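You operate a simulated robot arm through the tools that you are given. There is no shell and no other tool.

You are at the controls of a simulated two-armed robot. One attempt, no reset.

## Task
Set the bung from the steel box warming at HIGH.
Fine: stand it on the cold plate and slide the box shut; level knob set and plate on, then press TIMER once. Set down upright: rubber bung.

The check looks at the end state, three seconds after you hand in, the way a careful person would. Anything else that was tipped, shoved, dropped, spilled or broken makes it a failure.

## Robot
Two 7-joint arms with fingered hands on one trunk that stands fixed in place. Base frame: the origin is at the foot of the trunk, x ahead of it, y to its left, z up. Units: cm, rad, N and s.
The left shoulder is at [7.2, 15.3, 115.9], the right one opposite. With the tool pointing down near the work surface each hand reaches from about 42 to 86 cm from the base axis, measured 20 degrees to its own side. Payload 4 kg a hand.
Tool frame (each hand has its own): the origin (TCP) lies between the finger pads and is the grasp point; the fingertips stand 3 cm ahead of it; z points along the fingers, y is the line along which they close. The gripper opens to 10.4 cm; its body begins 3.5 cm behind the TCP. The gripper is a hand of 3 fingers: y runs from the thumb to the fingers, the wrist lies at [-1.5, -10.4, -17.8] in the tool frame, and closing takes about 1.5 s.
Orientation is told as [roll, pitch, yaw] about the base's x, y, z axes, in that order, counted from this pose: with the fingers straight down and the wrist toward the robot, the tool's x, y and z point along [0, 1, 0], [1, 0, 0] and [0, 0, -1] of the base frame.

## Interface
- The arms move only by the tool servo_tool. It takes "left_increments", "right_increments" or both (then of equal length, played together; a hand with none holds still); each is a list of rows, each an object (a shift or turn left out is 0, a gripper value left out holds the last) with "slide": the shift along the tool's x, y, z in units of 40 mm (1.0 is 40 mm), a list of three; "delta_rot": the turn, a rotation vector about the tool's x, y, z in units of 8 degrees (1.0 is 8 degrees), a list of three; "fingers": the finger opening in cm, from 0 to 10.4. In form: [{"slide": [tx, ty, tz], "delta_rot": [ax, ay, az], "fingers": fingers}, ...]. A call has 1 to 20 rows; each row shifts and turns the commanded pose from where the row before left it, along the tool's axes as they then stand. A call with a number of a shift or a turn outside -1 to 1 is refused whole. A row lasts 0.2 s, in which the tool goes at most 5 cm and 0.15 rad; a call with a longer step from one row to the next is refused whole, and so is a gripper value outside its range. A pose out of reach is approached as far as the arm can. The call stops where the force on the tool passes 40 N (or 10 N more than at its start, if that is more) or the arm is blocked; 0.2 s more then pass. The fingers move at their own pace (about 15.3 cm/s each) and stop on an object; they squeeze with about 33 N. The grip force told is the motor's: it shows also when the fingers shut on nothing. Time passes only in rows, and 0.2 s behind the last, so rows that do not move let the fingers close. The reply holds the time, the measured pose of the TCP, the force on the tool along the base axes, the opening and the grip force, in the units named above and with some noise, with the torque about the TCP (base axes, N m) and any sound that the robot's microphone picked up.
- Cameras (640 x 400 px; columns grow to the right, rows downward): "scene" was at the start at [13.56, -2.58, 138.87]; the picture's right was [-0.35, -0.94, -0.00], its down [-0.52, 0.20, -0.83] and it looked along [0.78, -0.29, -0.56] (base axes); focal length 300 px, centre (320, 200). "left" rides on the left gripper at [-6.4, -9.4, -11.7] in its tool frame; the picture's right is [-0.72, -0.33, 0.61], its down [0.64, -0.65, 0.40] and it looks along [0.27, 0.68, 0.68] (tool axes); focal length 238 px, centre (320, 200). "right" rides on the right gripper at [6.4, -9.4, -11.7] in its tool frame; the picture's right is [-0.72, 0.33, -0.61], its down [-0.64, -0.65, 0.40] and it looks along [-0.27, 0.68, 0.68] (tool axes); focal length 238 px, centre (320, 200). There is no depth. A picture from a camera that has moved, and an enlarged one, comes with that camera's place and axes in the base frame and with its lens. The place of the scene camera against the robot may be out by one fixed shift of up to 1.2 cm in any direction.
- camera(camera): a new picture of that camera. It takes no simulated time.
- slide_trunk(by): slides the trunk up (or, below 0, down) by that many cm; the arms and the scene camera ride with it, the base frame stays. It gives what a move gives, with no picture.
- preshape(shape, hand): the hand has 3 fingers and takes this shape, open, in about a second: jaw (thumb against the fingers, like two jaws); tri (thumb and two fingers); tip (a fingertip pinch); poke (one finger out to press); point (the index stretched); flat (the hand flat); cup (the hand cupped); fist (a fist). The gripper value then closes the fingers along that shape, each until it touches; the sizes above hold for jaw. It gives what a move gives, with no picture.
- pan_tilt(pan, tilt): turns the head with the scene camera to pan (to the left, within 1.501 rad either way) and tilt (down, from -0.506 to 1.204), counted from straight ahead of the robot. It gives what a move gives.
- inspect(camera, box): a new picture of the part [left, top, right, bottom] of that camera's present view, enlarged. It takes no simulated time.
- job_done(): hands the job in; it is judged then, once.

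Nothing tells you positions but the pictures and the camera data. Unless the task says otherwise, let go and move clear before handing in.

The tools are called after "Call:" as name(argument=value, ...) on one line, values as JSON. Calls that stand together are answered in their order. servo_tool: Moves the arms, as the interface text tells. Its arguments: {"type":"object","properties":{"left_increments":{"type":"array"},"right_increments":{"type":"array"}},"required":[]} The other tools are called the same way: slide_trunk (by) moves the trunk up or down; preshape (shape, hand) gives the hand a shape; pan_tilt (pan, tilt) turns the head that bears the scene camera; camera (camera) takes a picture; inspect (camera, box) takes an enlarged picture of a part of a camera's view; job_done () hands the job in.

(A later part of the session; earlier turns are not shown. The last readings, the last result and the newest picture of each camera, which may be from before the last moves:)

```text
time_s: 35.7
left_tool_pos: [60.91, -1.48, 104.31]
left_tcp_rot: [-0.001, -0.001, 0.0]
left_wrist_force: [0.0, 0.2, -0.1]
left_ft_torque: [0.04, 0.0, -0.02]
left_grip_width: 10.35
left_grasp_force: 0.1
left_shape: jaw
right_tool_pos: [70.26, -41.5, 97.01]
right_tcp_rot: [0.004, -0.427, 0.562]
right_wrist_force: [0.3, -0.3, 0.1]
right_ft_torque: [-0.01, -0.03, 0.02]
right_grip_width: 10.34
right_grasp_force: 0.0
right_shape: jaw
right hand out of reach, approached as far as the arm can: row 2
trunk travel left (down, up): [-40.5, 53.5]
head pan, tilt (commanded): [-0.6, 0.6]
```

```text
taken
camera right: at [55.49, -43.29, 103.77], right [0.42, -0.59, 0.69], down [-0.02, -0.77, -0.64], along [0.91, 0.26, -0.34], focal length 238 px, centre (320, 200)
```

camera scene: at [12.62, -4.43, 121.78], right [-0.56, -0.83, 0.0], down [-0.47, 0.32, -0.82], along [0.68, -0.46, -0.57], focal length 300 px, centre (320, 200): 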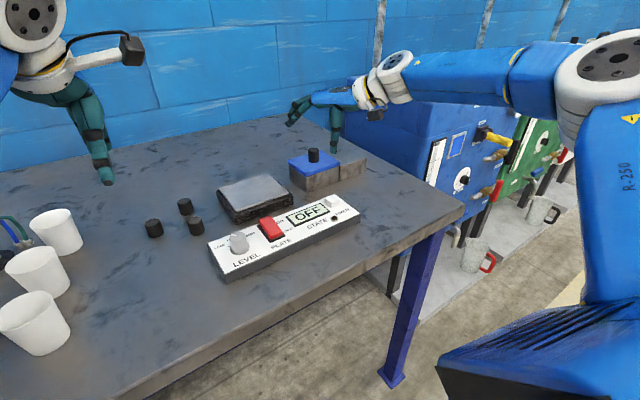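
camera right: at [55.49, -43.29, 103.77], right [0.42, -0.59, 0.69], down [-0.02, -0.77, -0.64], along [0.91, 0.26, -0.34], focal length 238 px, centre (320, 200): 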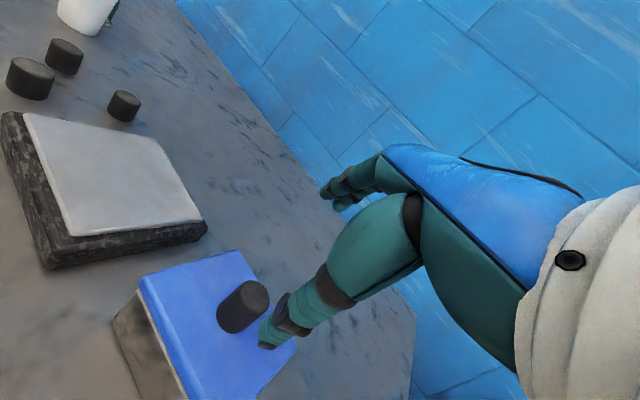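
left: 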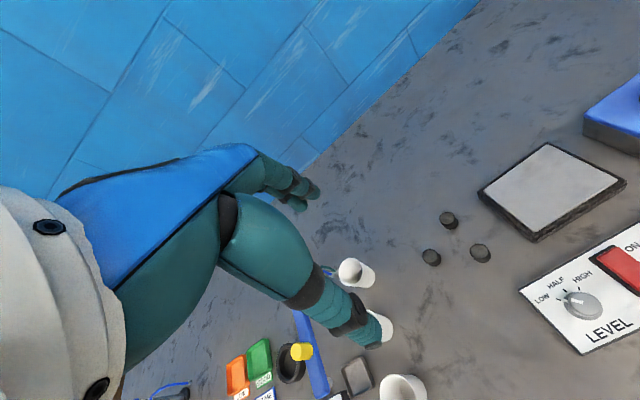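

I'm above the knob but with more tilt than I like. A smaller yaw (~0.2) with ~10° tilt should be reachable too, so I'll reorient toward that here, still clear above the knob.

Call:
servo_tool(right_increments=[{"delta_rot": [0, -0.354, 0.783]}, {"delta_rot": [0, -0.354, 0.783]}, {"delta_rot": [0, -0.354, 0.783]}, {"slide": [0, 0, 0]}])

Call:
servo_tool(right_increments=[{"delta_rot": [0.8, 0, 0]}, {"delta_rot": [0.7, 0, 0]}, {"slide": [0, 0, 0]}])

```text
time_s: 36.7
left_tool_pos: [61.05, -1.67, 104.37]
left_tcp_rot: [0.002, -0.001, 0.001]
left_wrist_force: [0.3, -1.3, 0.7]
left_ft_torque: [0.0, -0.01, -0.02]
left_grip_width: 10.36
left_grasp_force: 0.1
left_shape: jaw
right_tool_pos: [70.09, -41.41, 97.0]
right_tcp_rot: [0.005, -0.423, 0.202]
right_wrist_force: [0.4, -0.3, 0.2]
right_ft_torque: [-0.01, 0.02, 0.01]
right_grip_width: 10.38
right_grasp_force: 0.1
right_shape: jaw
trunk travel left (down, up): [-40.5, 53.5]
head pan, tilt (commanded): [-0.6, 0.6]
```

```text
time_s: 37.5
left_tool_pos: [61.04, -1.55, 104.33]
left_tcp_rot: [0.001, -0.001, 0.001]
left_wrist_force: [-0.4, -0.2, -0.7]
left_ft_torque: [-0.02, 0.02, 0.02]
left_grip_width: 10.38
left_grasp_force: 0.0
left_shape: jaw
right_tool_pos: [70.03, -41.38, 97.05]
right_tcp_rot: [0.005, -0.212, 0.202]
right_wrist_force: [-0.1, 0.3, 0.2]
right_ft_torque: [0.0, -0.01, -0.01]
right_grip_width: 10.36
right_grasp_force: 0.0
right_shape: jaw
trunk travel left (down, up): [-40.5, 53.5]
head pan, tilt (commanded): [-0.6, 0.6]
```

Both succeeded: tilt 12°, yaw 0.2, and the TCP is above the knob. Let me look at the lid from here.

Call:
camera(camera="right")

Call:
inspect(camera="scene", box=[200, 90, 440, 290])

```text
taken
camera right: at [57.48, -37.61, 106.51], right [0.33, -0.67, 0.67], down [-0.41, -0.74, -0.53], along [0.85, -0.1, -0.52], focal length 238 px, centre (320, 200)
```

right: 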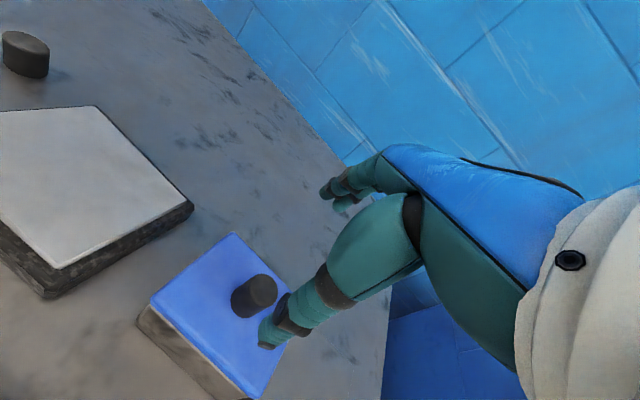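

```text
2.00 times, centred on (320, 190) of scene
camera zoom: at [12.6, -4.42, 121.78], right [-0.56, -0.83, 0.0], down [-0.47, 0.32, -0.82], along [0.68, -0.47, -0.57], focal length 601 px, centre (320, 220)
```

zoom: 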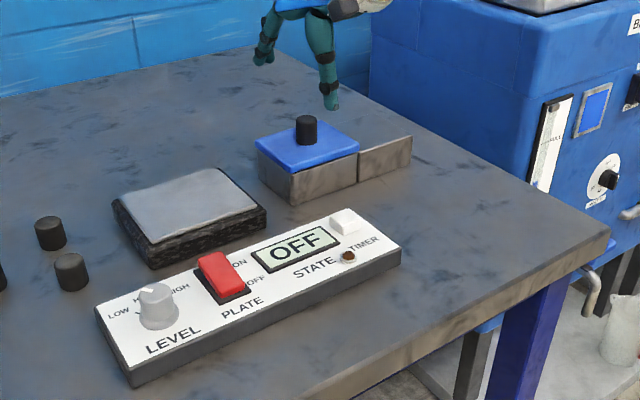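

Call:
inspect(camera="right", box=[180, 230, 340, 390])

```text
2.50 times, centred on (260, 310) of right
camera zoom: at [57.48, -37.61, 106.51], right [0.33, -0.67, 0.67], down [-0.41, -0.74, -0.53], along [0.85, -0.1, -0.52], focal length 596 px, centre (470, -75)
```

zoom: 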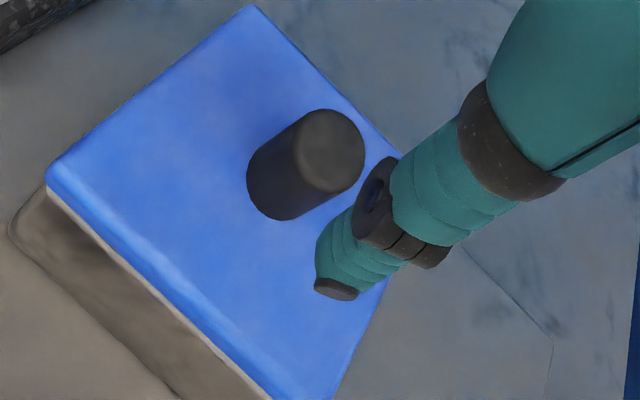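

The knob centre is at about (70.3, −41.9). I'll partly close the hand to 6 cm, centre it, then lower with the trunk to bring the fingers around the knob.

Call:
servo_tool(right_increments=[{"slide": [-0.13, 0.05, 0], "fingers": 6}, {"slide": [0, 0, 0]}, {"slide": [0, 0, 0]}])

Call:
slide_trunk(by=-5)

Call:
camera(camera="right")

Call:
inspect(camera="scene", box=[220, 50, 440, 230])

```text
time_s: 38.3
left_tool_pos: [61.11, -1.52, 104.28]
left_tcp_rot: [-0.001, -0.001, 0.0]
left_wrist_force: [0.1, 0.2, -1.1]
left_ft_torque: [-0.01, -0.01, -0.02]
left_grip_width: 10.37
left_grasp_force: 0.0
left_shape: jaw
right_tool_pos: [70.43, -41.92, 97.18]
right_tcp_rot: [0.002, -0.214, 0.202]
right_wrist_force: [1.0, -0.2, -0.2]
right_ft_torque: [-0.03, 0.0, 0.01]
right_grip_width: 6.04
right_grasp_force: 0.0
right_shape: jaw
trunk travel left (down, up): [-40.5, 53.5]
head pan, tilt (commanded): [-0.6, 0.6]
```

```text
time_s: 39.2
left_tool_pos: [60.89, -1.57, 99.35]
left_tcp_rot: [-0.002, 0.0, 0.001]
left_wrist_force: [0.4, 0.1, 0.4]
left_ft_torque: [0.01, 0.01, 0.0]
left_grip_width: 10.35
left_grasp_force: 0.0
left_shape: jaw
right_tool_pos: [70.39, -41.84, 92.17]
right_tcp_rot: [0.004, -0.211, 0.204]
right_wrist_force: [-1.5, -1.1, -1.1]
right_ft_torque: [-0.06, -0.04, 0.06]
right_grip_width: 6.18
right_grasp_force: 0.1
right_shape: jaw
trunk travel left (down, up): [-35.5, 58.5]
head pan, tilt (commanded): [-0.6, 0.6]
```

```text
taken
camera right: at [57.79, -38.11, 101.55], right [0.33, -0.67, 0.67], down [-0.41, -0.74, -0.53], along [0.85, -0.1, -0.52], focal length 238 px, centre (320, 200)
```

right: 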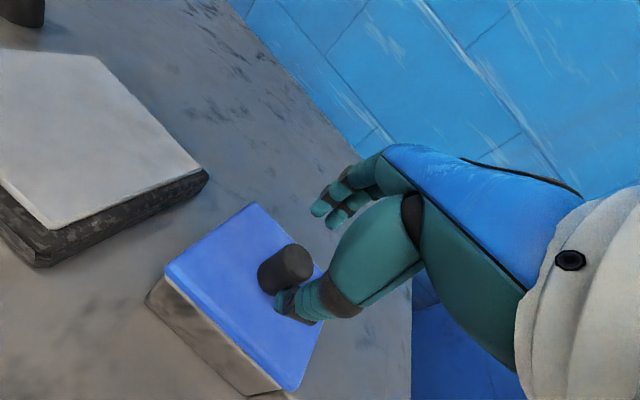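

```text
2.22 times, centred on (330, 140) of scene
camera zoom: at [12.57, -4.47, 116.77], right [-0.56, -0.83, 0.0], down [-0.47, 0.32, -0.82], along [0.68, -0.47, -0.57], focal length 668 px, centre (298, 333)
```

zoom: 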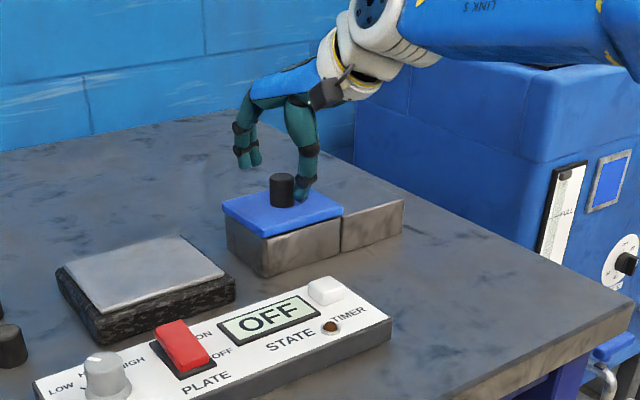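

The hand straddles the knob correctly, tips about at the knob's top. I'll lower 2.4 cm more, then close on the knob.

Call:
slide_trunk(by=-2.4)

Call:
camera(camera="right")

Call:
inspect(camera="scene", box=[240, 60, 400, 180])

```text
time_s: 39.8
left_tool_pos: [60.77, -1.22, 97.33]
left_tcp_rot: [-0.002, -0.002, 0.002]
left_wrist_force: [0.6, 0.0, 0.0]
left_ft_torque: [0.01, 0.01, 0.01]
left_grip_width: 10.38
left_grasp_force: 0.1
left_shape: jaw
right_tool_pos: [70.5, -41.63, 91.81]
right_tcp_rot: [0.0, -0.248, 0.2]
right_wrist_force: [-7.6, -2.6, 27.6]
right_ft_torque: [-0.27, 1.41, 0.0]
right_grip_width: 6.29
right_grasp_force: 0.1
right_shape: jaw
trunk travel left (down, up): [-33.3, 60.7]
head pan, tilt (commanded): [-0.6, 0.6]
stopped: the force on the tool passed its limit at 43 N (the readings are from after the stop); the commanded pose is now the measured one
```

```text
taken
camera right: at [57.65, -37.79, 100.87], right [0.3, -0.67, 0.67], down [-0.4, -0.73, -0.55], along [0.87, -0.1, -0.49], focal length 238 px, centre (320, 200)
```

right: 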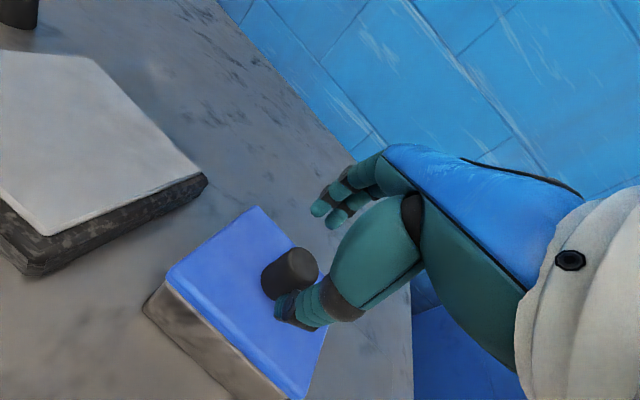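

```text
3.33 times, centred on (320, 120) of scene
camera zoom: at [12.22, -4.1, 114.67], right [-0.56, -0.83, 0.0], down [-0.47, 0.32, -0.83], along [0.68, -0.47, -0.56], focal length 1002 px, centre (320, 467)
```

zoom: 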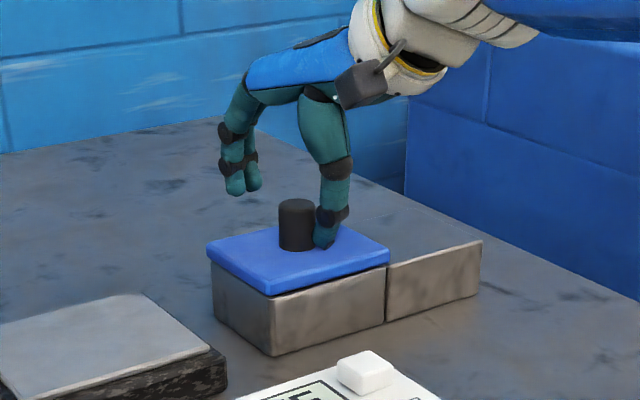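

The thumb touched the lid early, so the lid top is really near z≈87.5 and the knob top near 90.3 (knob centre about (68.7, −41.5)). I'll lift off, shift back in x, and reduce the tilt.

Call:
servo_tool(right_increments=[{"slide": [0, 0, -0.5]}, {"slide": [0.11, -0.215, -0.4]}, {"delta_rot": [0.6, 0, 0]}, {"delta_rot": [0.6, 0, 0]}, {"slide": [0, 0, 0]}])

Call:
camera(camera="right")

Call:
inspect(camera="scene", box=[240, 60, 400, 180])

```text
time_s: 41.0
left_tool_pos: [60.83, -1.46, 97.23]
left_tcp_rot: [0.001, -0.002, -0.001]
left_wrist_force: [-0.6, 0.2, -0.5]
left_ft_torque: [0.0, 0.0, -0.03]
left_grip_width: 10.37
left_grasp_force: 0.1
left_shape: jaw
right_tool_pos: [68.7, -41.65, 94.43]
right_tcp_rot: [0.002, -0.065, 0.201]
right_wrist_force: [-0.4, 0.0, 0.3]
right_ft_torque: [-0.01, 0.0, 0.02]
right_grip_width: 6.02
right_grasp_force: 0.0
right_shape: jaw
trunk travel left (down, up): [-33.3, 60.7]
head pan, tilt (commanded): [-0.6, 0.6]
```

```text
taken
camera right: at [57.65, -37.58, 105.38], right [0.42, -0.65, 0.63], down [-0.48, -0.75, -0.45], along [0.77, -0.12, -0.63], focal length 238 px, centre (320, 200)
```

right: 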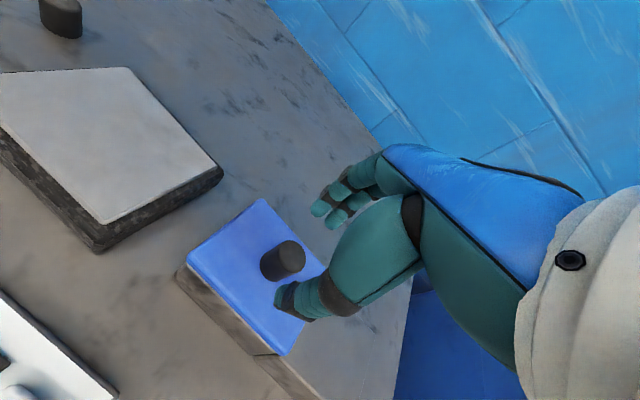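

```text
3.33 times, centred on (320, 120) of scene
camera zoom: at [12.53, -4.44, 114.62], right [-0.57, -0.82, 0.0], down [-0.47, 0.32, -0.82], along [0.68, -0.47, -0.57], focal length 1002 px, centre (320, 467)
```

zoom: 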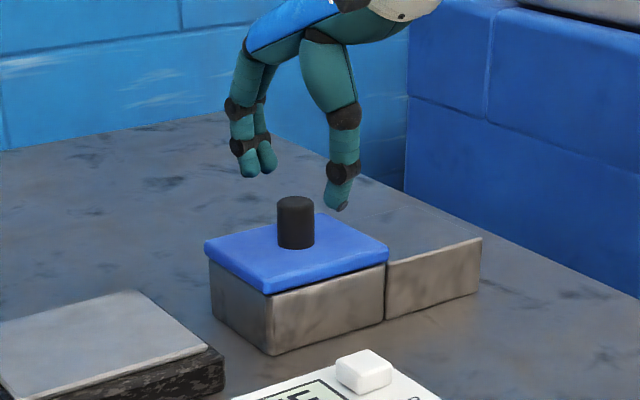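

The hand is now centred over the knob at (68.7, −41.6). I'll lower 2.8 cm with the trunk and close.

Call:
slide_trunk(by=-2.7)

Call:
servo_tool(right_increments=[{"fingers": 2}, {"fingers": 1}, {"slide": [0, 0, 0]}, {"slide": [0, 0, 0]}])

Call:
inspect(camera="scene", box=[240, 60, 400, 180])

Call:
camera(camera="right")

```text
time_s: 41.7
left_tool_pos: [60.9, -1.47, 94.47]
left_tcp_rot: [0.0, -0.001, 0.001]
left_wrist_force: [-1.1, -0.4, 0.6]
left_ft_torque: [-0.03, 0.02, 0.01]
left_grip_width: 10.37
left_grasp_force: 0.0
left_shape: jaw
right_tool_pos: [68.92, -41.66, 91.51]
right_tcp_rot: [0.001, -0.067, 0.201]
right_wrist_force: [0.5, -0.6, -0.5]
right_ft_torque: [-0.05, 0.02, 0.01]
right_grip_width: 6.05
right_grasp_force: 0.1
right_shape: jaw
trunk travel left (down, up): [-30.6, 63.4]
head pan, tilt (commanded): [-0.6, 0.6]
```

```text
time_s: 42.7
left_tool_pos: [60.89, -1.54, 94.48]
left_tcp_rot: [0.0, -0.002, 0.001]
left_wrist_force: [0.3, -0.5, -0.5]
left_ft_torque: [0.0, 0.03, 0.0]
left_grip_width: 10.36
left_grasp_force: 0.0
left_shape: jaw
right_tool_pos: [68.77, -41.75, 91.62]
right_tcp_rot: [0.002, -0.066, 0.2]
right_wrist_force: [-8.0, -1.4, 1.7]
right_ft_torque: [-0.05, 0.25, -0.01]
right_grip_width: 1.17
right_grasp_force: 32.9
right_shape: jaw
trunk travel left (down, up): [-30.6, 63.4]
head pan, tilt (commanded): [-0.6, 0.6]
```

```text
3.33 times, centred on (320, 120) of scene
camera zoom: at [12.43, -4.44, 111.92], right [-0.57, -0.82, 0.0], down [-0.47, 0.32, -0.82], along [0.68, -0.47, -0.57], focal length 1002 px, centre (320, 467)
```

zoom: 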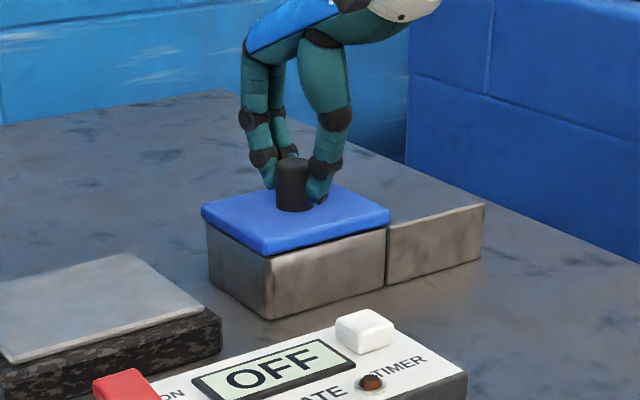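

```text
taken
camera right: at [57.59, -37.6, 102.67], right [0.42, -0.65, 0.63], down [-0.48, -0.75, -0.45], along [0.77, -0.12, -0.63], focal length 238 px, centre (320, 200)
```

right: 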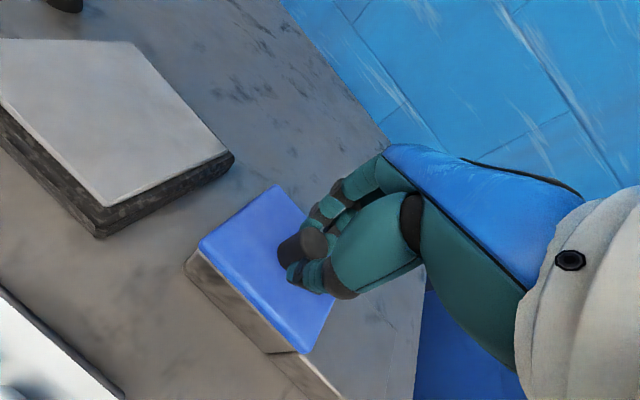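

The pinch closed on the knob's near-right edge rather than its centre. I'll open, shift +y about 1 cm and close again.

Call:
servo_tool(right_increments=[{"fingers": 6}, {"slide": [0, 0, 0]}, {"slide": [0, 0, 0]}, {"slide": [0.25, 0, 0]}, {"slide": [0, 0, 0]}])

Call:
camera(camera="right")

Call:
inspect(camera="scene", box=[240, 60, 400, 180])

```text
time_s: 43.9
left_tool_pos: [60.86, -1.53, 94.4]
left_tcp_rot: [0.0, 0.0, 0.0]
left_wrist_force: [0.1, 0.0, 0.4]
left_ft_torque: [0.02, 0.01, 0.02]
left_grip_width: 10.38
left_grasp_force: 0.0
left_shape: jaw
right_tool_pos: [68.61, -40.73, 91.64]
right_tcp_rot: [0.002, -0.067, 0.201]
right_wrist_force: [0.2, -0.2, 0.6]
right_ft_torque: [-0.01, 0.0, -0.01]
right_grip_width: 5.96
right_grasp_force: 0.1
right_shape: jaw
trunk travel left (down, up): [-30.6, 63.4]
head pan, tilt (commanded): [-0.6, 0.6]
```

```text
taken
camera right: at [57.53, -36.58, 102.69], right [0.42, -0.65, 0.63], down [-0.48, -0.75, -0.45], along [0.77, -0.12, -0.63], focal length 238 px, centre (320, 200)
```

right: 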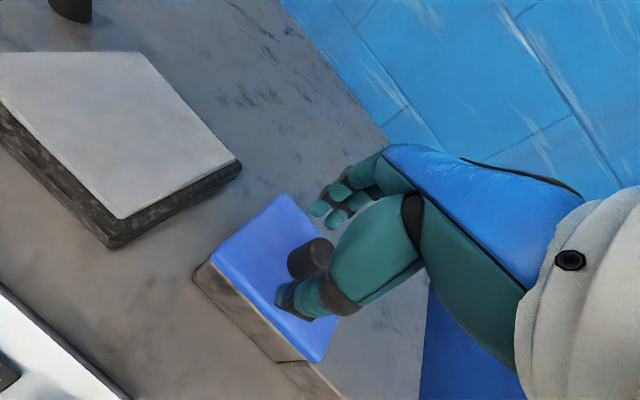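

```text
3.33 times, centred on (320, 120) of scene
camera zoom: at [12.61, -4.39, 111.9], right [-0.56, -0.83, 0.0], down [-0.47, 0.32, -0.82], along [0.68, -0.47, -0.57], focal length 1002 px, centre (320, 467)
```

zoom: 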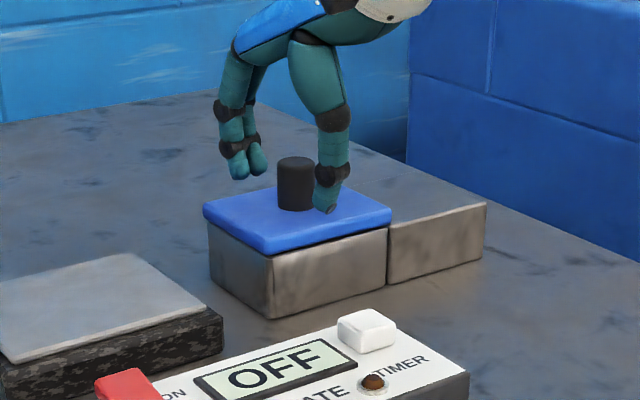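

Now the knob lies on the line between thumb and fingers. Closing.

Call:
servo_tool(right_increments=[{"fingers": 3}, {"fingers": 1.5}, {"slide": [0, 0, 0]}, {"slide": [0, 0, 0]}])

Call:
camera(camera="right")

Call:
inspect(camera="scene", box=[240, 60, 400, 180])

```text
time_s: 44.9
left_tool_pos: [60.85, -1.5, 94.57]
left_tcp_rot: [0.001, -0.002, -0.002]
left_wrist_force: [1.0, -1.0, -0.5]
left_ft_torque: [-0.05, 0.02, 0.03]
left_grip_width: 10.39
left_grasp_force: 0.1
left_shape: jaw
right_tool_pos: [68.54, -40.75, 91.63]
right_tcp_rot: [0.001, -0.064, 0.2]
right_wrist_force: [-4.3, 0.0, 0.5]
right_ft_torque: [-0.02, 0.09, -0.01]
right_grip_width: 1.59
right_grasp_force: 0.1
right_shape: jaw
trunk travel left (down, up): [-30.6, 63.4]
head pan, tilt (commanded): [-0.6, 0.6]
```

```text
taken
camera right: at [57.44, -36.6, 102.72], right [0.42, -0.65, 0.63], down [-0.48, -0.75, -0.45], along [0.77, -0.12, -0.63], focal length 238 px, centre (320, 200)
```

right: 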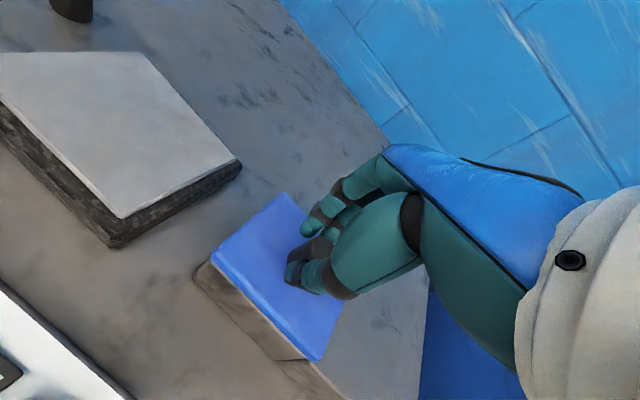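

```text
3.33 times, centred on (320, 120) of scene
camera zoom: at [12.49, -4.39, 111.92], right [-0.56, -0.83, 0.0], down [-0.47, 0.32, -0.82], along [0.68, -0.47, -0.57], focal length 1002 px, centre (320, 467)
```

zoom: 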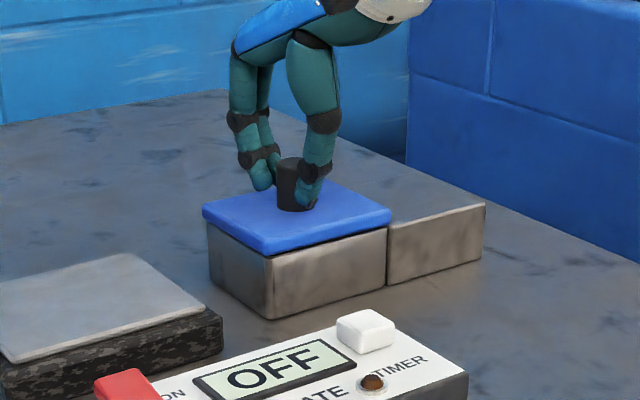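

Call:
servo_tool(right_increments=[{"fingers": 0.5}, {"fingers": 0.2}, {"slide": [0, 0, 0]}])

Call:
servo_tool(right_increments=[{"slide": [-0.25, -0.05, 0]}, {"slide": [0, 0, 0]}])

Call:
inspect(camera="scene", box=[240, 60, 400, 180])

```text
time_s: 45.7
left_tool_pos: [60.9, -1.43, 94.54]
left_tcp_rot: [-0.001, 0.0, 0.0]
left_wrist_force: [-0.5, -1.1, -0.4]
left_ft_torque: [0.01, -0.01, -0.01]
left_grip_width: 10.37
left_grasp_force: 0.1
left_shape: jaw
right_tool_pos: [68.55, -40.79, 91.7]
right_tcp_rot: [0.003, -0.066, 0.201]
right_wrist_force: [1.0, 0.8, -0.5]
right_ft_torque: [0.01, 0.0, 0.03]
right_grip_width: 0.52
right_grasp_force: 32.7
right_shape: jaw
trunk travel left (down, up): [-30.6, 63.4]
head pan, tilt (commanded): [-0.6, 0.6]
```

```text
time_s: 46.3
left_tool_pos: [60.85, -1.51, 94.39]
left_tcp_rot: [0.0, 0.0, -0.001]
left_wrist_force: [-0.7, -0.3, 0.0]
left_ft_torque: [0.0, 0.0, -0.01]
left_grip_width: 10.35
left_grasp_force: 0.1
left_shape: jaw
right_tool_pos: [68.7, -41.77, 91.53]
right_tcp_rot: [0.001, -0.066, 0.199]
right_wrist_force: [-0.1, 0.3, -0.4]
right_ft_torque: [-0.03, -0.01, 0.05]
right_grip_width: 0.48
right_grasp_force: 33.1
right_shape: jaw
trunk travel left (down, up): [-30.6, 63.4]
head pan, tilt (commanded): [-0.6, 0.6]
```

```text
3.33 times, centred on (320, 120) of scene
camera zoom: at [12.59, -4.39, 111.91], right [-0.56, -0.83, 0.0], down [-0.47, 0.32, -0.82], along [0.68, -0.47, -0.57], focal length 1002 px, centre (320, 467)
```

zoom: 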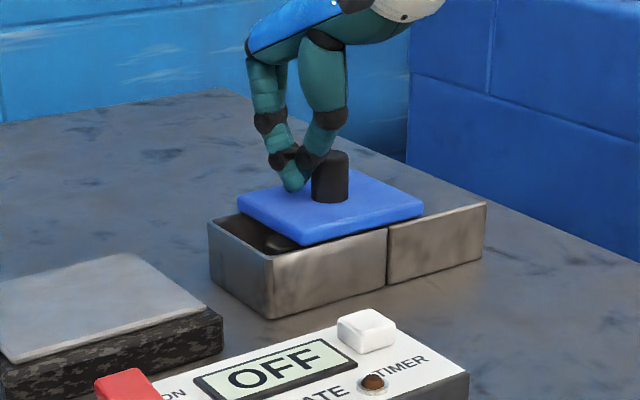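

The fingers squeezed past the knob and pushed the lid about 3 cm toward −y — it slides freely, and a black bung is visible inside. The closed fingers now sit on the +y side of the knob, so I'll keep pushing toward −y.

Call:
servo_tool(right_increments=[{"slide": [-0.3, -0.06, 0]}, {"slide": [-0.3, -0.06, 0]}, {"slide": [-0.3, -0.06, 0]}, {"slide": [-0.3, -0.06, 0]}, {"slide": [0, 0, 0]}])

Call:
inspect(camera="scene", box=[240, 60, 400, 180])

Call:
camera(camera="right")

```text
time_s: 47.5
left_tool_pos: [61.02, -1.55, 94.46]
left_tcp_rot: [0.001, 0.0, 0.0]
left_wrist_force: [0.2, 0.4, 0.2]
left_ft_torque: [0.03, -0.02, -0.02]
left_grip_width: 10.36
left_grasp_force: 0.0
left_shape: jaw
right_tool_pos: [68.33, -46.39, 91.25]
right_tcp_rot: [0.003, -0.069, 0.201]
right_wrist_force: [-0.1, 0.9, -0.3]
right_ft_torque: [-0.02, 0.0, 0.03]
right_grip_width: 0.51
right_grasp_force: 32.7
right_shape: jaw
right hand out of reach, approached as far as the arm can: row 4
trunk travel left (down, up): [-30.6, 63.4]
head pan, tilt (commanded): [-0.6, 0.6]
```

```text
3.33 times, centred on (320, 120) of scene
camera zoom: at [12.62, -4.39, 111.9], right [-0.56, -0.83, 0.0], down [-0.47, 0.32, -0.82], along [0.68, -0.47, -0.57], focal length 1002 px, centre (320, 467)
```

zoom: 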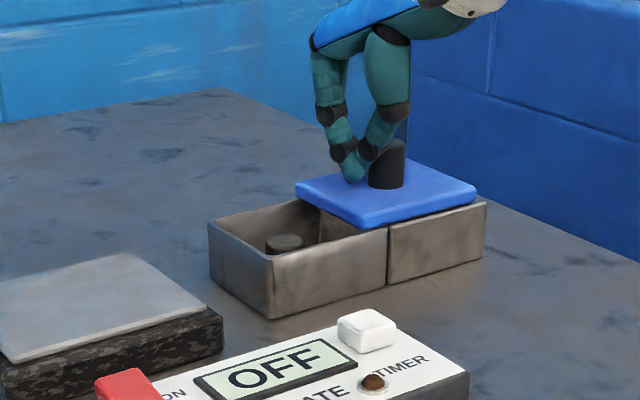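

```text
taken
camera right: at [57.1, -42.27, 102.41], right [0.42, -0.65, 0.63], down [-0.48, -0.75, -0.45], along [0.77, -0.12, -0.63], focal length 238 px, centre (320, 200)
```

right: 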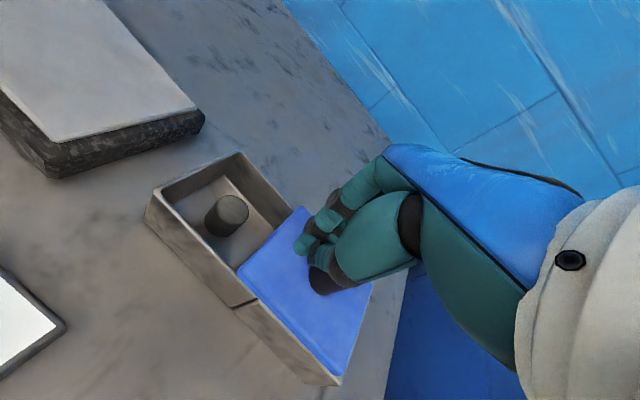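

The lid is open about 7 cm and nearly at the end of its rails, so that is enough. The bung stands upright inside, near (69.1, −40.3) with its top around z≈84.7. I'll zoom in.

Call:
inspect(camera="right", box=[140, 140, 380, 390])

Call:
inspect(camera="scene", box=[270, 90, 380, 170])

```text
1.60 times, centred on (260, 265) of right
camera zoom: at [57.1, -42.27, 102.41], right [0.42, -0.65, 0.63], down [-0.48, -0.75, -0.45], along [0.77, -0.12, -0.63], focal length 381 px, centre (416, 96)
```

zoom: 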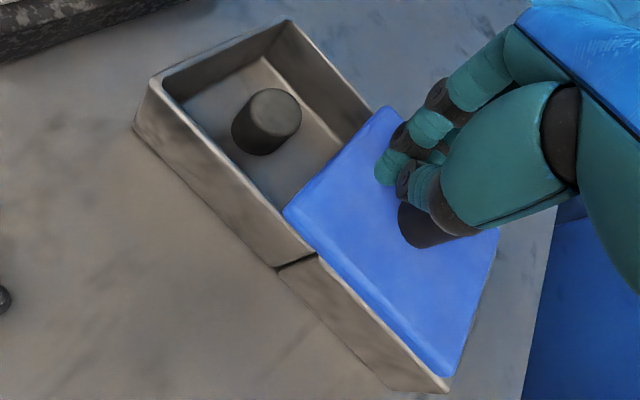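

```text
5.00 times, centred on (325, 130) of scene
camera zoom: at [12.62, -4.39, 111.9], right [-0.56, -0.83, 0.0], down [-0.47, 0.32, -0.82], along [0.68, -0.47, -0.57], focal length 1502 px, centre (295, 550)
```

zoom: 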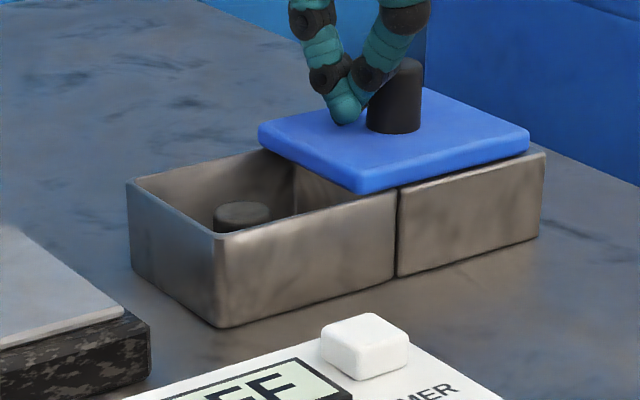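

The bung's about 2.9 cm across, standing with its top at z≈84.7; the rim is near 86.3 and the table near 82.3. I'll rise off the knob with the trunk and check what the "tri" shape looks like for a more self-centring grasp.

Call:
slide_trunk(by=7)

Call:
servo_tool(right_increments=[{"slide": [0.8, 0, 0]}, {"slide": [0.8, 0, 0]}, {"slide": [0, 0, 0]}])

Call:
preshape(hand="right", shape="tri")

Call:
camera(camera="right")

Call:
inspect(camera="scene", box=[240, 60, 400, 180])

```text
time_s: 48.6
left_tool_pos: [60.99, -1.5, 101.54]
left_tcp_rot: [0.0, 0.0, 0.002]
left_wrist_force: [0.3, 0.4, 0.6]
left_ft_torque: [0.04, 0.03, 0.02]
left_grip_width: 10.37
left_grasp_force: 0.2
left_shape: jaw
right_tool_pos: [68.29, -46.49, 98.32]
right_tcp_rot: [0.002, -0.069, 0.202]
right_wrist_force: [0.2, -1.2, 0.0]
right_ft_torque: [0.01, 0.04, -0.03]
right_grip_width: 0.52
right_grasp_force: 32.3
right_shape: jaw
trunk travel left (down, up): [-37.6, 56.4]
head pan, tilt (commanded): [-0.6, 0.6]
```

```text
time_s: 49.4
left_tool_pos: [60.89, -1.59, 101.43]
left_tcp_rot: [0.0, 0.001, 0.001]
left_wrist_force: [-0.3, 0.7, -0.6]
left_ft_torque: [-0.01, -0.01, 0.02]
left_grip_width: 10.38
left_grasp_force: 0.0
left_shape: jaw
right_tool_pos: [67.04, -40.36, 98.29]
right_tcp_rot: [0.002, -0.067, 0.2]
right_wrist_force: [-0.5, 0.5, -0.2]
right_ft_torque: [0.0, 0.02, 0.02]
right_grip_width: 0.51
right_grasp_force: 32.9
right_shape: jaw
trunk travel left (down, up): [-37.6, 56.4]
head pan, tilt (commanded): [-0.6, 0.6]
```

```text
time_s: 50.3
left_tool_pos: [60.92, -1.51, 101.48]
left_tcp_rot: [0.0, 0.0, 0.003]
left_wrist_force: [0.4, -0.2, -0.3]
left_ft_torque: [0.0, -0.01, -0.03]
left_grip_width: 10.38
left_grasp_force: 0.0
left_shape: jaw
right_tool_pos: [67.05, -40.28, 98.37]
right_tcp_rot: [0.001, -0.068, 0.202]
right_wrist_force: [0.3, 0.1, 0.2]
right_ft_torque: [-0.01, -0.01, -0.01]
right_grip_width: 10.37
right_grasp_force: 0.0
right_shape: tri
trunk travel left (down, up): [-37.6, 56.4]
head pan, tilt (commanded): [-0.6, 0.6]
```

```text
taken
camera right: at [55.88, -36.04, 109.46], right [0.42, -0.65, 0.63], down [-0.48, -0.75, -0.45], along [0.77, -0.12, -0.63], focal length 238 px, centre (320, 200)
```

right: 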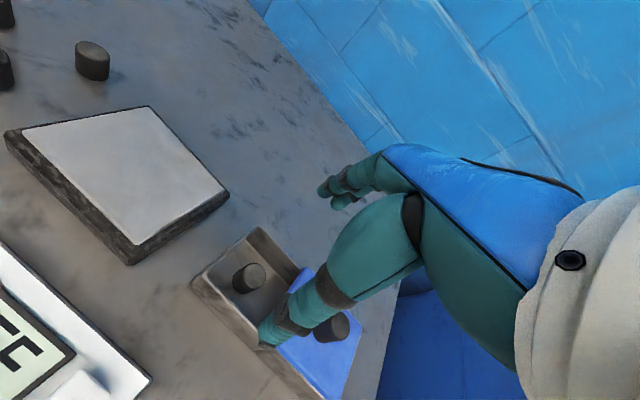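

```text
3.33 times, centred on (320, 120) of scene
camera zoom: at [12.62, -4.4, 118.91], right [-0.56, -0.83, 0.0], down [-0.47, 0.32, -0.82], along [0.68, -0.47, -0.57], focal length 1002 px, centre (320, 467)
```

zoom: 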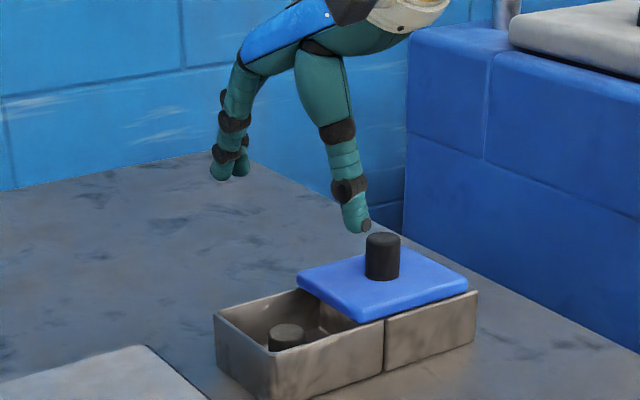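

Call:
inspect(camera="right", box=[180, 210, 360, 390])

Call:
inspect(camera="scene", box=[280, 120, 390, 200])

```text
2.22 times, centred on (270, 300) of right
camera zoom: at [55.88, -36.04, 109.46], right [0.42, -0.65, 0.63], down [-0.48, -0.75, -0.45], along [0.77, -0.12, -0.63], focal length 530 px, centre (431, -22)
```

zoom: 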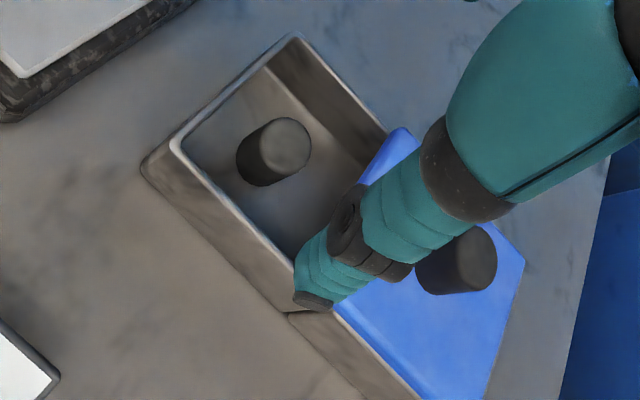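

```text
5.00 times, centred on (335, 160) of scene
camera zoom: at [12.62, -4.4, 118.91], right [-0.56, -0.83, 0.0], down [-0.47, 0.32, -0.82], along [0.68, -0.47, -0.57], focal length 1502 px, centre (245, 400)
```

zoom: 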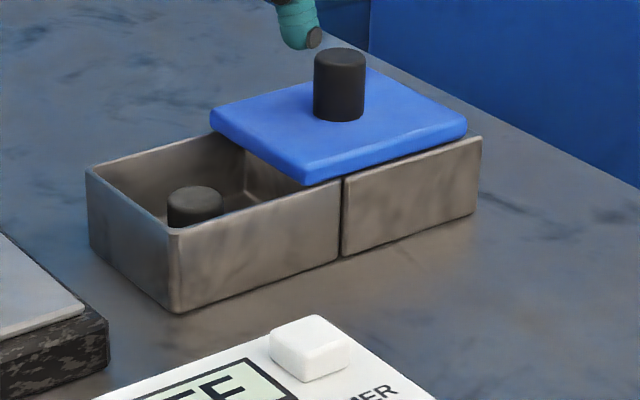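

I'll calibrate the tri grasp in the air: partly close and then fully close to see where the fingertips meet.

Call:
servo_tool(right_increments=[{"fingers": 4}, {"slide": [0, 0, 0]}, {"slide": [0, 0, 0]}])

Call:
inspect(camera="right", box=[240, 150, 400, 350])

Call:
servo_tool(right_increments=[{"fingers": 0}, {"slide": [0, 0, 0]}, {"slide": [0, 0, 0]}, {"slide": [0, 0, 0]}])

Call:
inspect(camera="right", box=[240, 150, 400, 350])

Call:
inspect(camera="scene", box=[240, 60, 400, 180])

```text
time_s: 51.1
left_tool_pos: [61.0, -1.38, 101.53]
left_tcp_rot: [-0.001, 0.0, 0.0]
left_wrist_force: [-0.6, -1.4, 0.1]
left_ft_torque: [-0.04, 0.03, -0.01]
left_grip_width: 10.35
left_grasp_force: 0.1
left_shape: jaw
right_tool_pos: [67.07, -40.05, 98.44]
right_tcp_rot: [0.003, -0.068, 0.201]
right_wrist_force: [0.5, 0.4, 0.2]
right_ft_torque: [-0.03, 0.0, 0.02]
right_grip_width: 4.02
right_grasp_force: 0.0
right_shape: tri
trunk travel left (down, up): [-37.6, 56.4]
head pan, tilt (commanded): [-0.6, 0.6]
```

```text
2.00 times, centred on (320, 250) of right
camera zoom: at [55.88, -36.05, 109.46], right [0.42, -0.65, 0.63], down [-0.48, -0.75, -0.45], along [0.77, -0.12, -0.63], focal length 477 px, centre (320, 100)
```

zoom: 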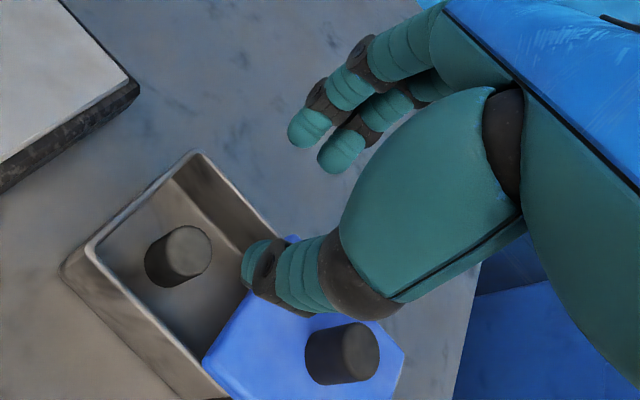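

```text
time_s: 52.1
left_tool_pos: [60.98, -1.44, 101.54]
left_tcp_rot: [-0.001, -0.001, 0.001]
left_wrist_force: [0.1, 0.5, -0.1]
left_ft_torque: [-0.01, 0.01, 0.01]
left_grip_width: 10.34
left_grasp_force: 0.0
left_shape: jaw
right_tool_pos: [67.07, -40.21, 98.36]
right_tcp_rot: [0.003, -0.067, 0.201]
right_wrist_force: [-0.5, -0.1, -0.6]
right_ft_torque: [0.0, 0.0, 0.0]
right_grip_width: 0.0
right_grasp_force: 32.9
right_shape: tri
trunk travel left (down, up): [-37.6, 56.4]
head pan, tilt (commanded): [-0.6, 0.6]
```

```text
2.00 times, centred on (320, 250) of right
camera zoom: at [55.88, -36.05, 109.46], right [0.42, -0.65, 0.63], down [-0.48, -0.75, -0.45], along [0.77, -0.12, -0.63], focal length 477 px, centre (320, 100)
```

zoom: 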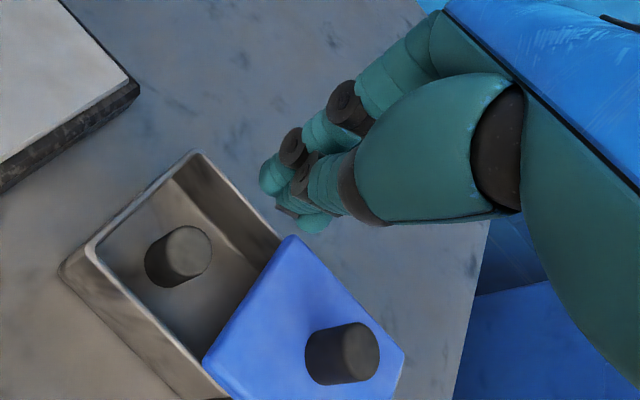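

```text
3.33 times, centred on (320, 120) of scene
camera zoom: at [12.62, -4.4, 118.91], right [-0.56, -0.83, 0.0], down [-0.47, 0.32, -0.82], along [0.68, -0.47, -0.57], focal length 1002 px, centre (320, 467)
```

zoom: 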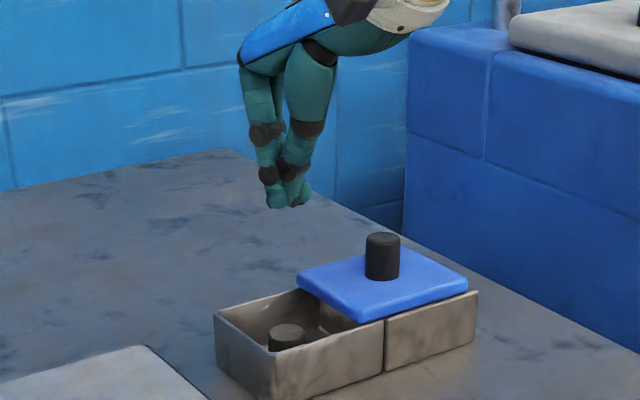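

The fingertips meet right where the model says (3 cm ahead of the TCP), with the two fingers ~2 cm apart opposing the thumb: good for a cylinder. I'll open to 4.4, centre above the bung, and lower with the trunk to just above the rim.

Call:
servo_tool(right_increments=[{"slide": [-0.146, 0.4, 0], "fingers": 4.4}, {"slide": [0, 0, 0]}, {"slide": [0, 0, 0]}])

Call:
slide_trunk(by=-7.5)

Call:
inspect(camera="right", box=[200, 150, 400, 350])

Call:
inspect(camera="scene", box=[240, 60, 400, 180])

```text
time_s: 52.9
left_tool_pos: [60.89, -1.49, 101.44]
left_tcp_rot: [-0.001, 0.0, 0.0]
left_wrist_force: [0.2, 0.2, -0.2]
left_ft_torque: [-0.02, -0.02, -0.01]
left_grip_width: 10.38
left_grasp_force: 0.0
left_shape: jaw
right_tool_pos: [68.66, -40.36, 98.53]
right_tcp_rot: [0.001, -0.07, 0.202]
right_wrist_force: [-0.3, -0.6, 0.0]
right_ft_torque: [0.0, -0.03, -0.01]
right_grip_width: 4.34
right_grasp_force: 0.1
right_shape: tri
trunk travel left (down, up): [-37.6, 56.4]
head pan, tilt (commanded): [-0.6, 0.6]
```

```text
time_s: 54.0
left_tool_pos: [61.01, -1.46, 93.95]
left_tcp_rot: [-0.001, -0.001, 0.001]
left_wrist_force: [-0.2, 0.1, 0.0]
left_ft_torque: [0.0, 0.0, -0.01]
left_grip_width: 10.38
left_grasp_force: 0.0
left_shape: jaw
right_tool_pos: [68.72, -40.39, 91.15]
right_tcp_rot: [0.003, -0.07, 0.201]
right_wrist_force: [0.0, 0.2, 0.9]
right_ft_torque: [0.02, 0.0, 0.02]
right_grip_width: 4.37
right_grasp_force: 0.2
right_shape: tri
trunk travel left (down, up): [-30.1, 63.9]
head pan, tilt (commanded): [-0.6, 0.6]
```

```text
2.00 times, centred on (300, 250) of right
camera zoom: at [57.48, -36.21, 102.1], right [0.42, -0.65, 0.63], down [-0.48, -0.75, -0.45], along [0.77, -0.12, -0.63], focal length 477 px, centre (360, 100)
```

zoom: 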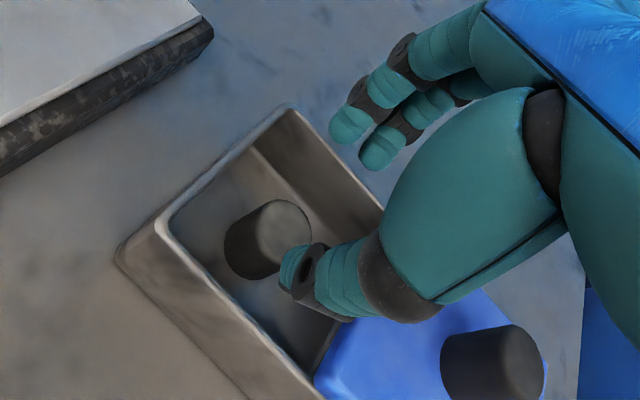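

```text
3.33 times, centred on (320, 120) of scene
camera zoom: at [12.58, -4.39, 111.41], right [-0.56, -0.83, 0.0], down [-0.47, 0.32, -0.82], along [0.68, -0.47, -0.57], focal length 1002 px, centre (320, 467)
```

zoom: 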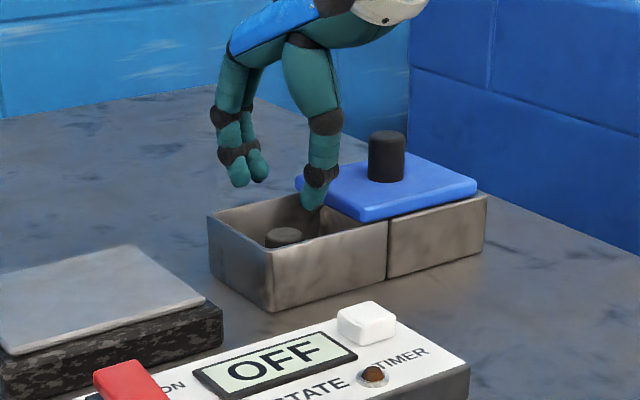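

I'll trim the centring slightly toward −x for far-wall clearance, set a 3.9 cm opening, and lower 2 cm to check clearance at rim level.

Call:
servo_tool(right_increments=[{"slide": [-0.02, -0.045, 0], "fingers": 3.9}, {"slide": [0, 0, 0]}])

Call:
slide_trunk(by=-2)

Call:
inspect(camera="right", box=[200, 150, 400, 350])

Call:
inspect(camera="scene", box=[270, 70, 380, 150])

```text
time_s: 54.6
left_tool_pos: [60.88, -1.46, 94.07]
left_tcp_rot: [0.001, 0.001, 0.001]
left_wrist_force: [-0.3, -0.6, 0.4]
left_ft_torque: [0.01, 0.01, 0.01]
left_grip_width: 10.38
left_grasp_force: 0.2
left_shape: jaw
right_tool_pos: [68.52, -40.58, 91.12]
right_tcp_rot: [0.002, -0.071, 0.201]
right_wrist_force: [-0.1, 0.1, 0.4]
right_ft_torque: [-0.01, 0.0, 0.0]
right_grip_width: 3.95
right_grasp_force: 0.0
right_shape: tri
trunk travel left (down, up): [-30.1, 63.9]
head pan, tilt (commanded): [-0.6, 0.6]
```

```text
time_s: 55.3
left_tool_pos: [61.01, -1.35, 92.5]
left_tcp_rot: [0.0, -0.006, 0.002]
left_wrist_force: [-0.4, 0.0, -0.1]
left_ft_torque: [0.0, -0.02, 0.02]
left_grip_width: 10.35
left_grasp_force: 0.1
left_shape: jaw
right_tool_pos: [68.46, -40.59, 89.07]
right_tcp_rot: [0.001, -0.069, 0.201]
right_wrist_force: [-0.4, -0.4, -1.0]
right_ft_torque: [0.02, -0.02, -0.02]
right_grip_width: 3.94
right_grasp_force: 0.0
right_shape: tri
trunk travel left (down, up): [-28.1, 65.9]
head pan, tilt (commanded): [-0.6, 0.6]
```

```text
2.00 times, centred on (300, 250) of right
camera zoom: at [57.32, -36.4, 100.19], right [0.42, -0.65, 0.63], down [-0.48, -0.75, -0.45], along [0.77, -0.12, -0.63], focal length 477 px, centre (360, 100)
```

zoom: 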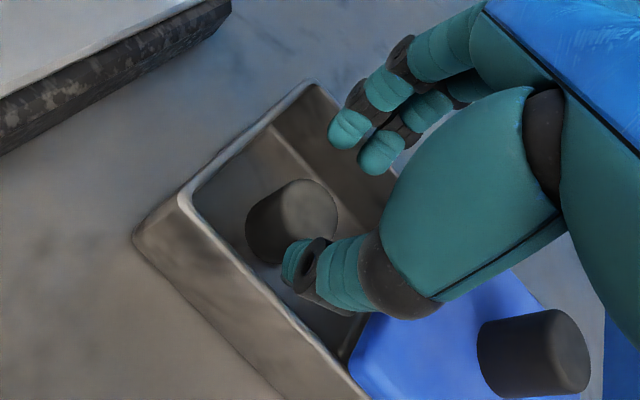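

```text
5.00 times, centred on (325, 110) of scene
camera zoom: at [12.5, -4.43, 109.55], right [-0.56, -0.83, 0.0], down [-0.47, 0.32, -0.82], along [0.68, -0.47, -0.57], focal length 1502 px, centre (295, 650)
```

zoom: 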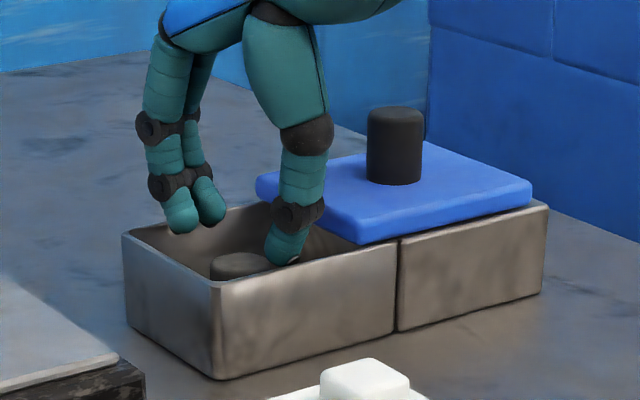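

The two fingers are very close to the far rim. I'll rise 1 cm, turn yaw closer to zero so both fingers sit equally, and narrow the opening to 2.9.

Call:
slide_trunk(by=1)

Call:
servo_tool(right_increments=[{"delta_rot": [0, -0.05, 0.65], "fingers": 2.9}, {"delta_rot": [0, -0.05, 0.65]}, {"slide": [0, 0, 0]}])

Call:
inspect(camera="right", box=[200, 150, 400, 350])

Call:
inspect(camera="scene", box=[270, 70, 380, 150])

```text
time_s: 55.9
left_tool_pos: [60.86, -1.54, 92.87]
left_tcp_rot: [0.0, 0.004, 0.0]
left_wrist_force: [0.4, -0.3, -0.3]
left_ft_torque: [-0.03, -0.02, -0.02]
left_grip_width: 10.35
left_grasp_force: 0.1
left_shape: jaw
right_tool_pos: [68.51, -40.53, 89.93]
right_tcp_rot: [0.002, -0.068, 0.202]
right_wrist_force: [-0.5, -0.2, 0.2]
right_ft_torque: [-0.01, 0.03, 0.01]
right_grip_width: 3.95
right_grasp_force: 0.1
right_shape: tri
trunk travel left (down, up): [-29.1, 64.9]
head pan, tilt (commanded): [-0.6, 0.6]
```

```text
time_s: 56.7
left_tool_pos: [61.06, -1.49, 92.97]
left_tcp_rot: [0.001, 0.002, -0.001]
left_wrist_force: [0.0, -0.5, 0.8]
left_ft_torque: [-0.01, 0.03, 0.01]
left_grip_width: 10.37
left_grasp_force: 0.1
left_shape: jaw
right_tool_pos: [67.28, -43.32, 89.72]
right_tcp_rot: [0.005, -0.071, 0.03]
right_wrist_force: [-0.1, -0.3, -0.3]
right_ft_torque: [-0.01, 0.0, 0.0]
right_grip_width: 2.93
right_grasp_force: 0.1
right_shape: tri
right hand out of reach, approached as far as the arm can: row 2
trunk travel left (down, up): [-29.1, 64.9]
head pan, tilt (commanded): [-0.6, 0.6]
```

```text
2.00 times, centred on (300, 250) of right
camera zoom: at [56.9, -37.4, 100.75], right [0.3, -0.71, 0.63], down [-0.6, -0.66, -0.45], along [0.74, -0.24, -0.63], focal length 477 px, centre (360, 100)
```

zoom: 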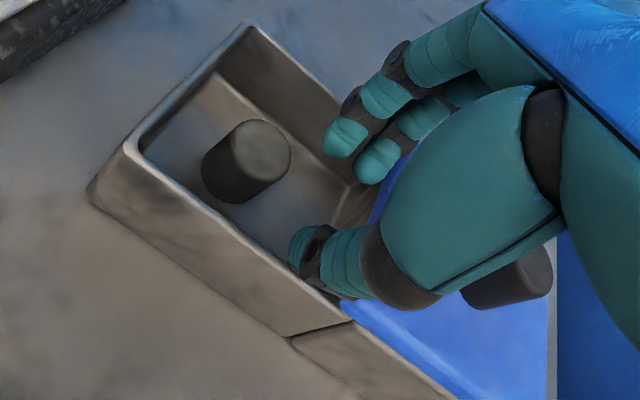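

```text
5.00 times, centred on (325, 110) of scene
camera zoom: at [12.64, -4.41, 110.39], right [-0.56, -0.83, 0.0], down [-0.47, 0.32, -0.82], along [0.68, -0.47, -0.57], focal length 1502 px, centre (295, 650)
```

zoom: 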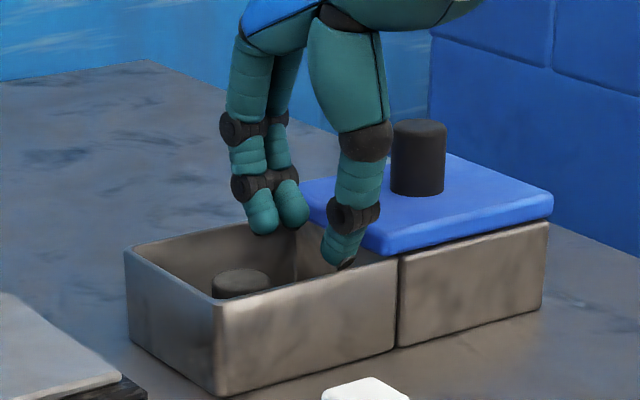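

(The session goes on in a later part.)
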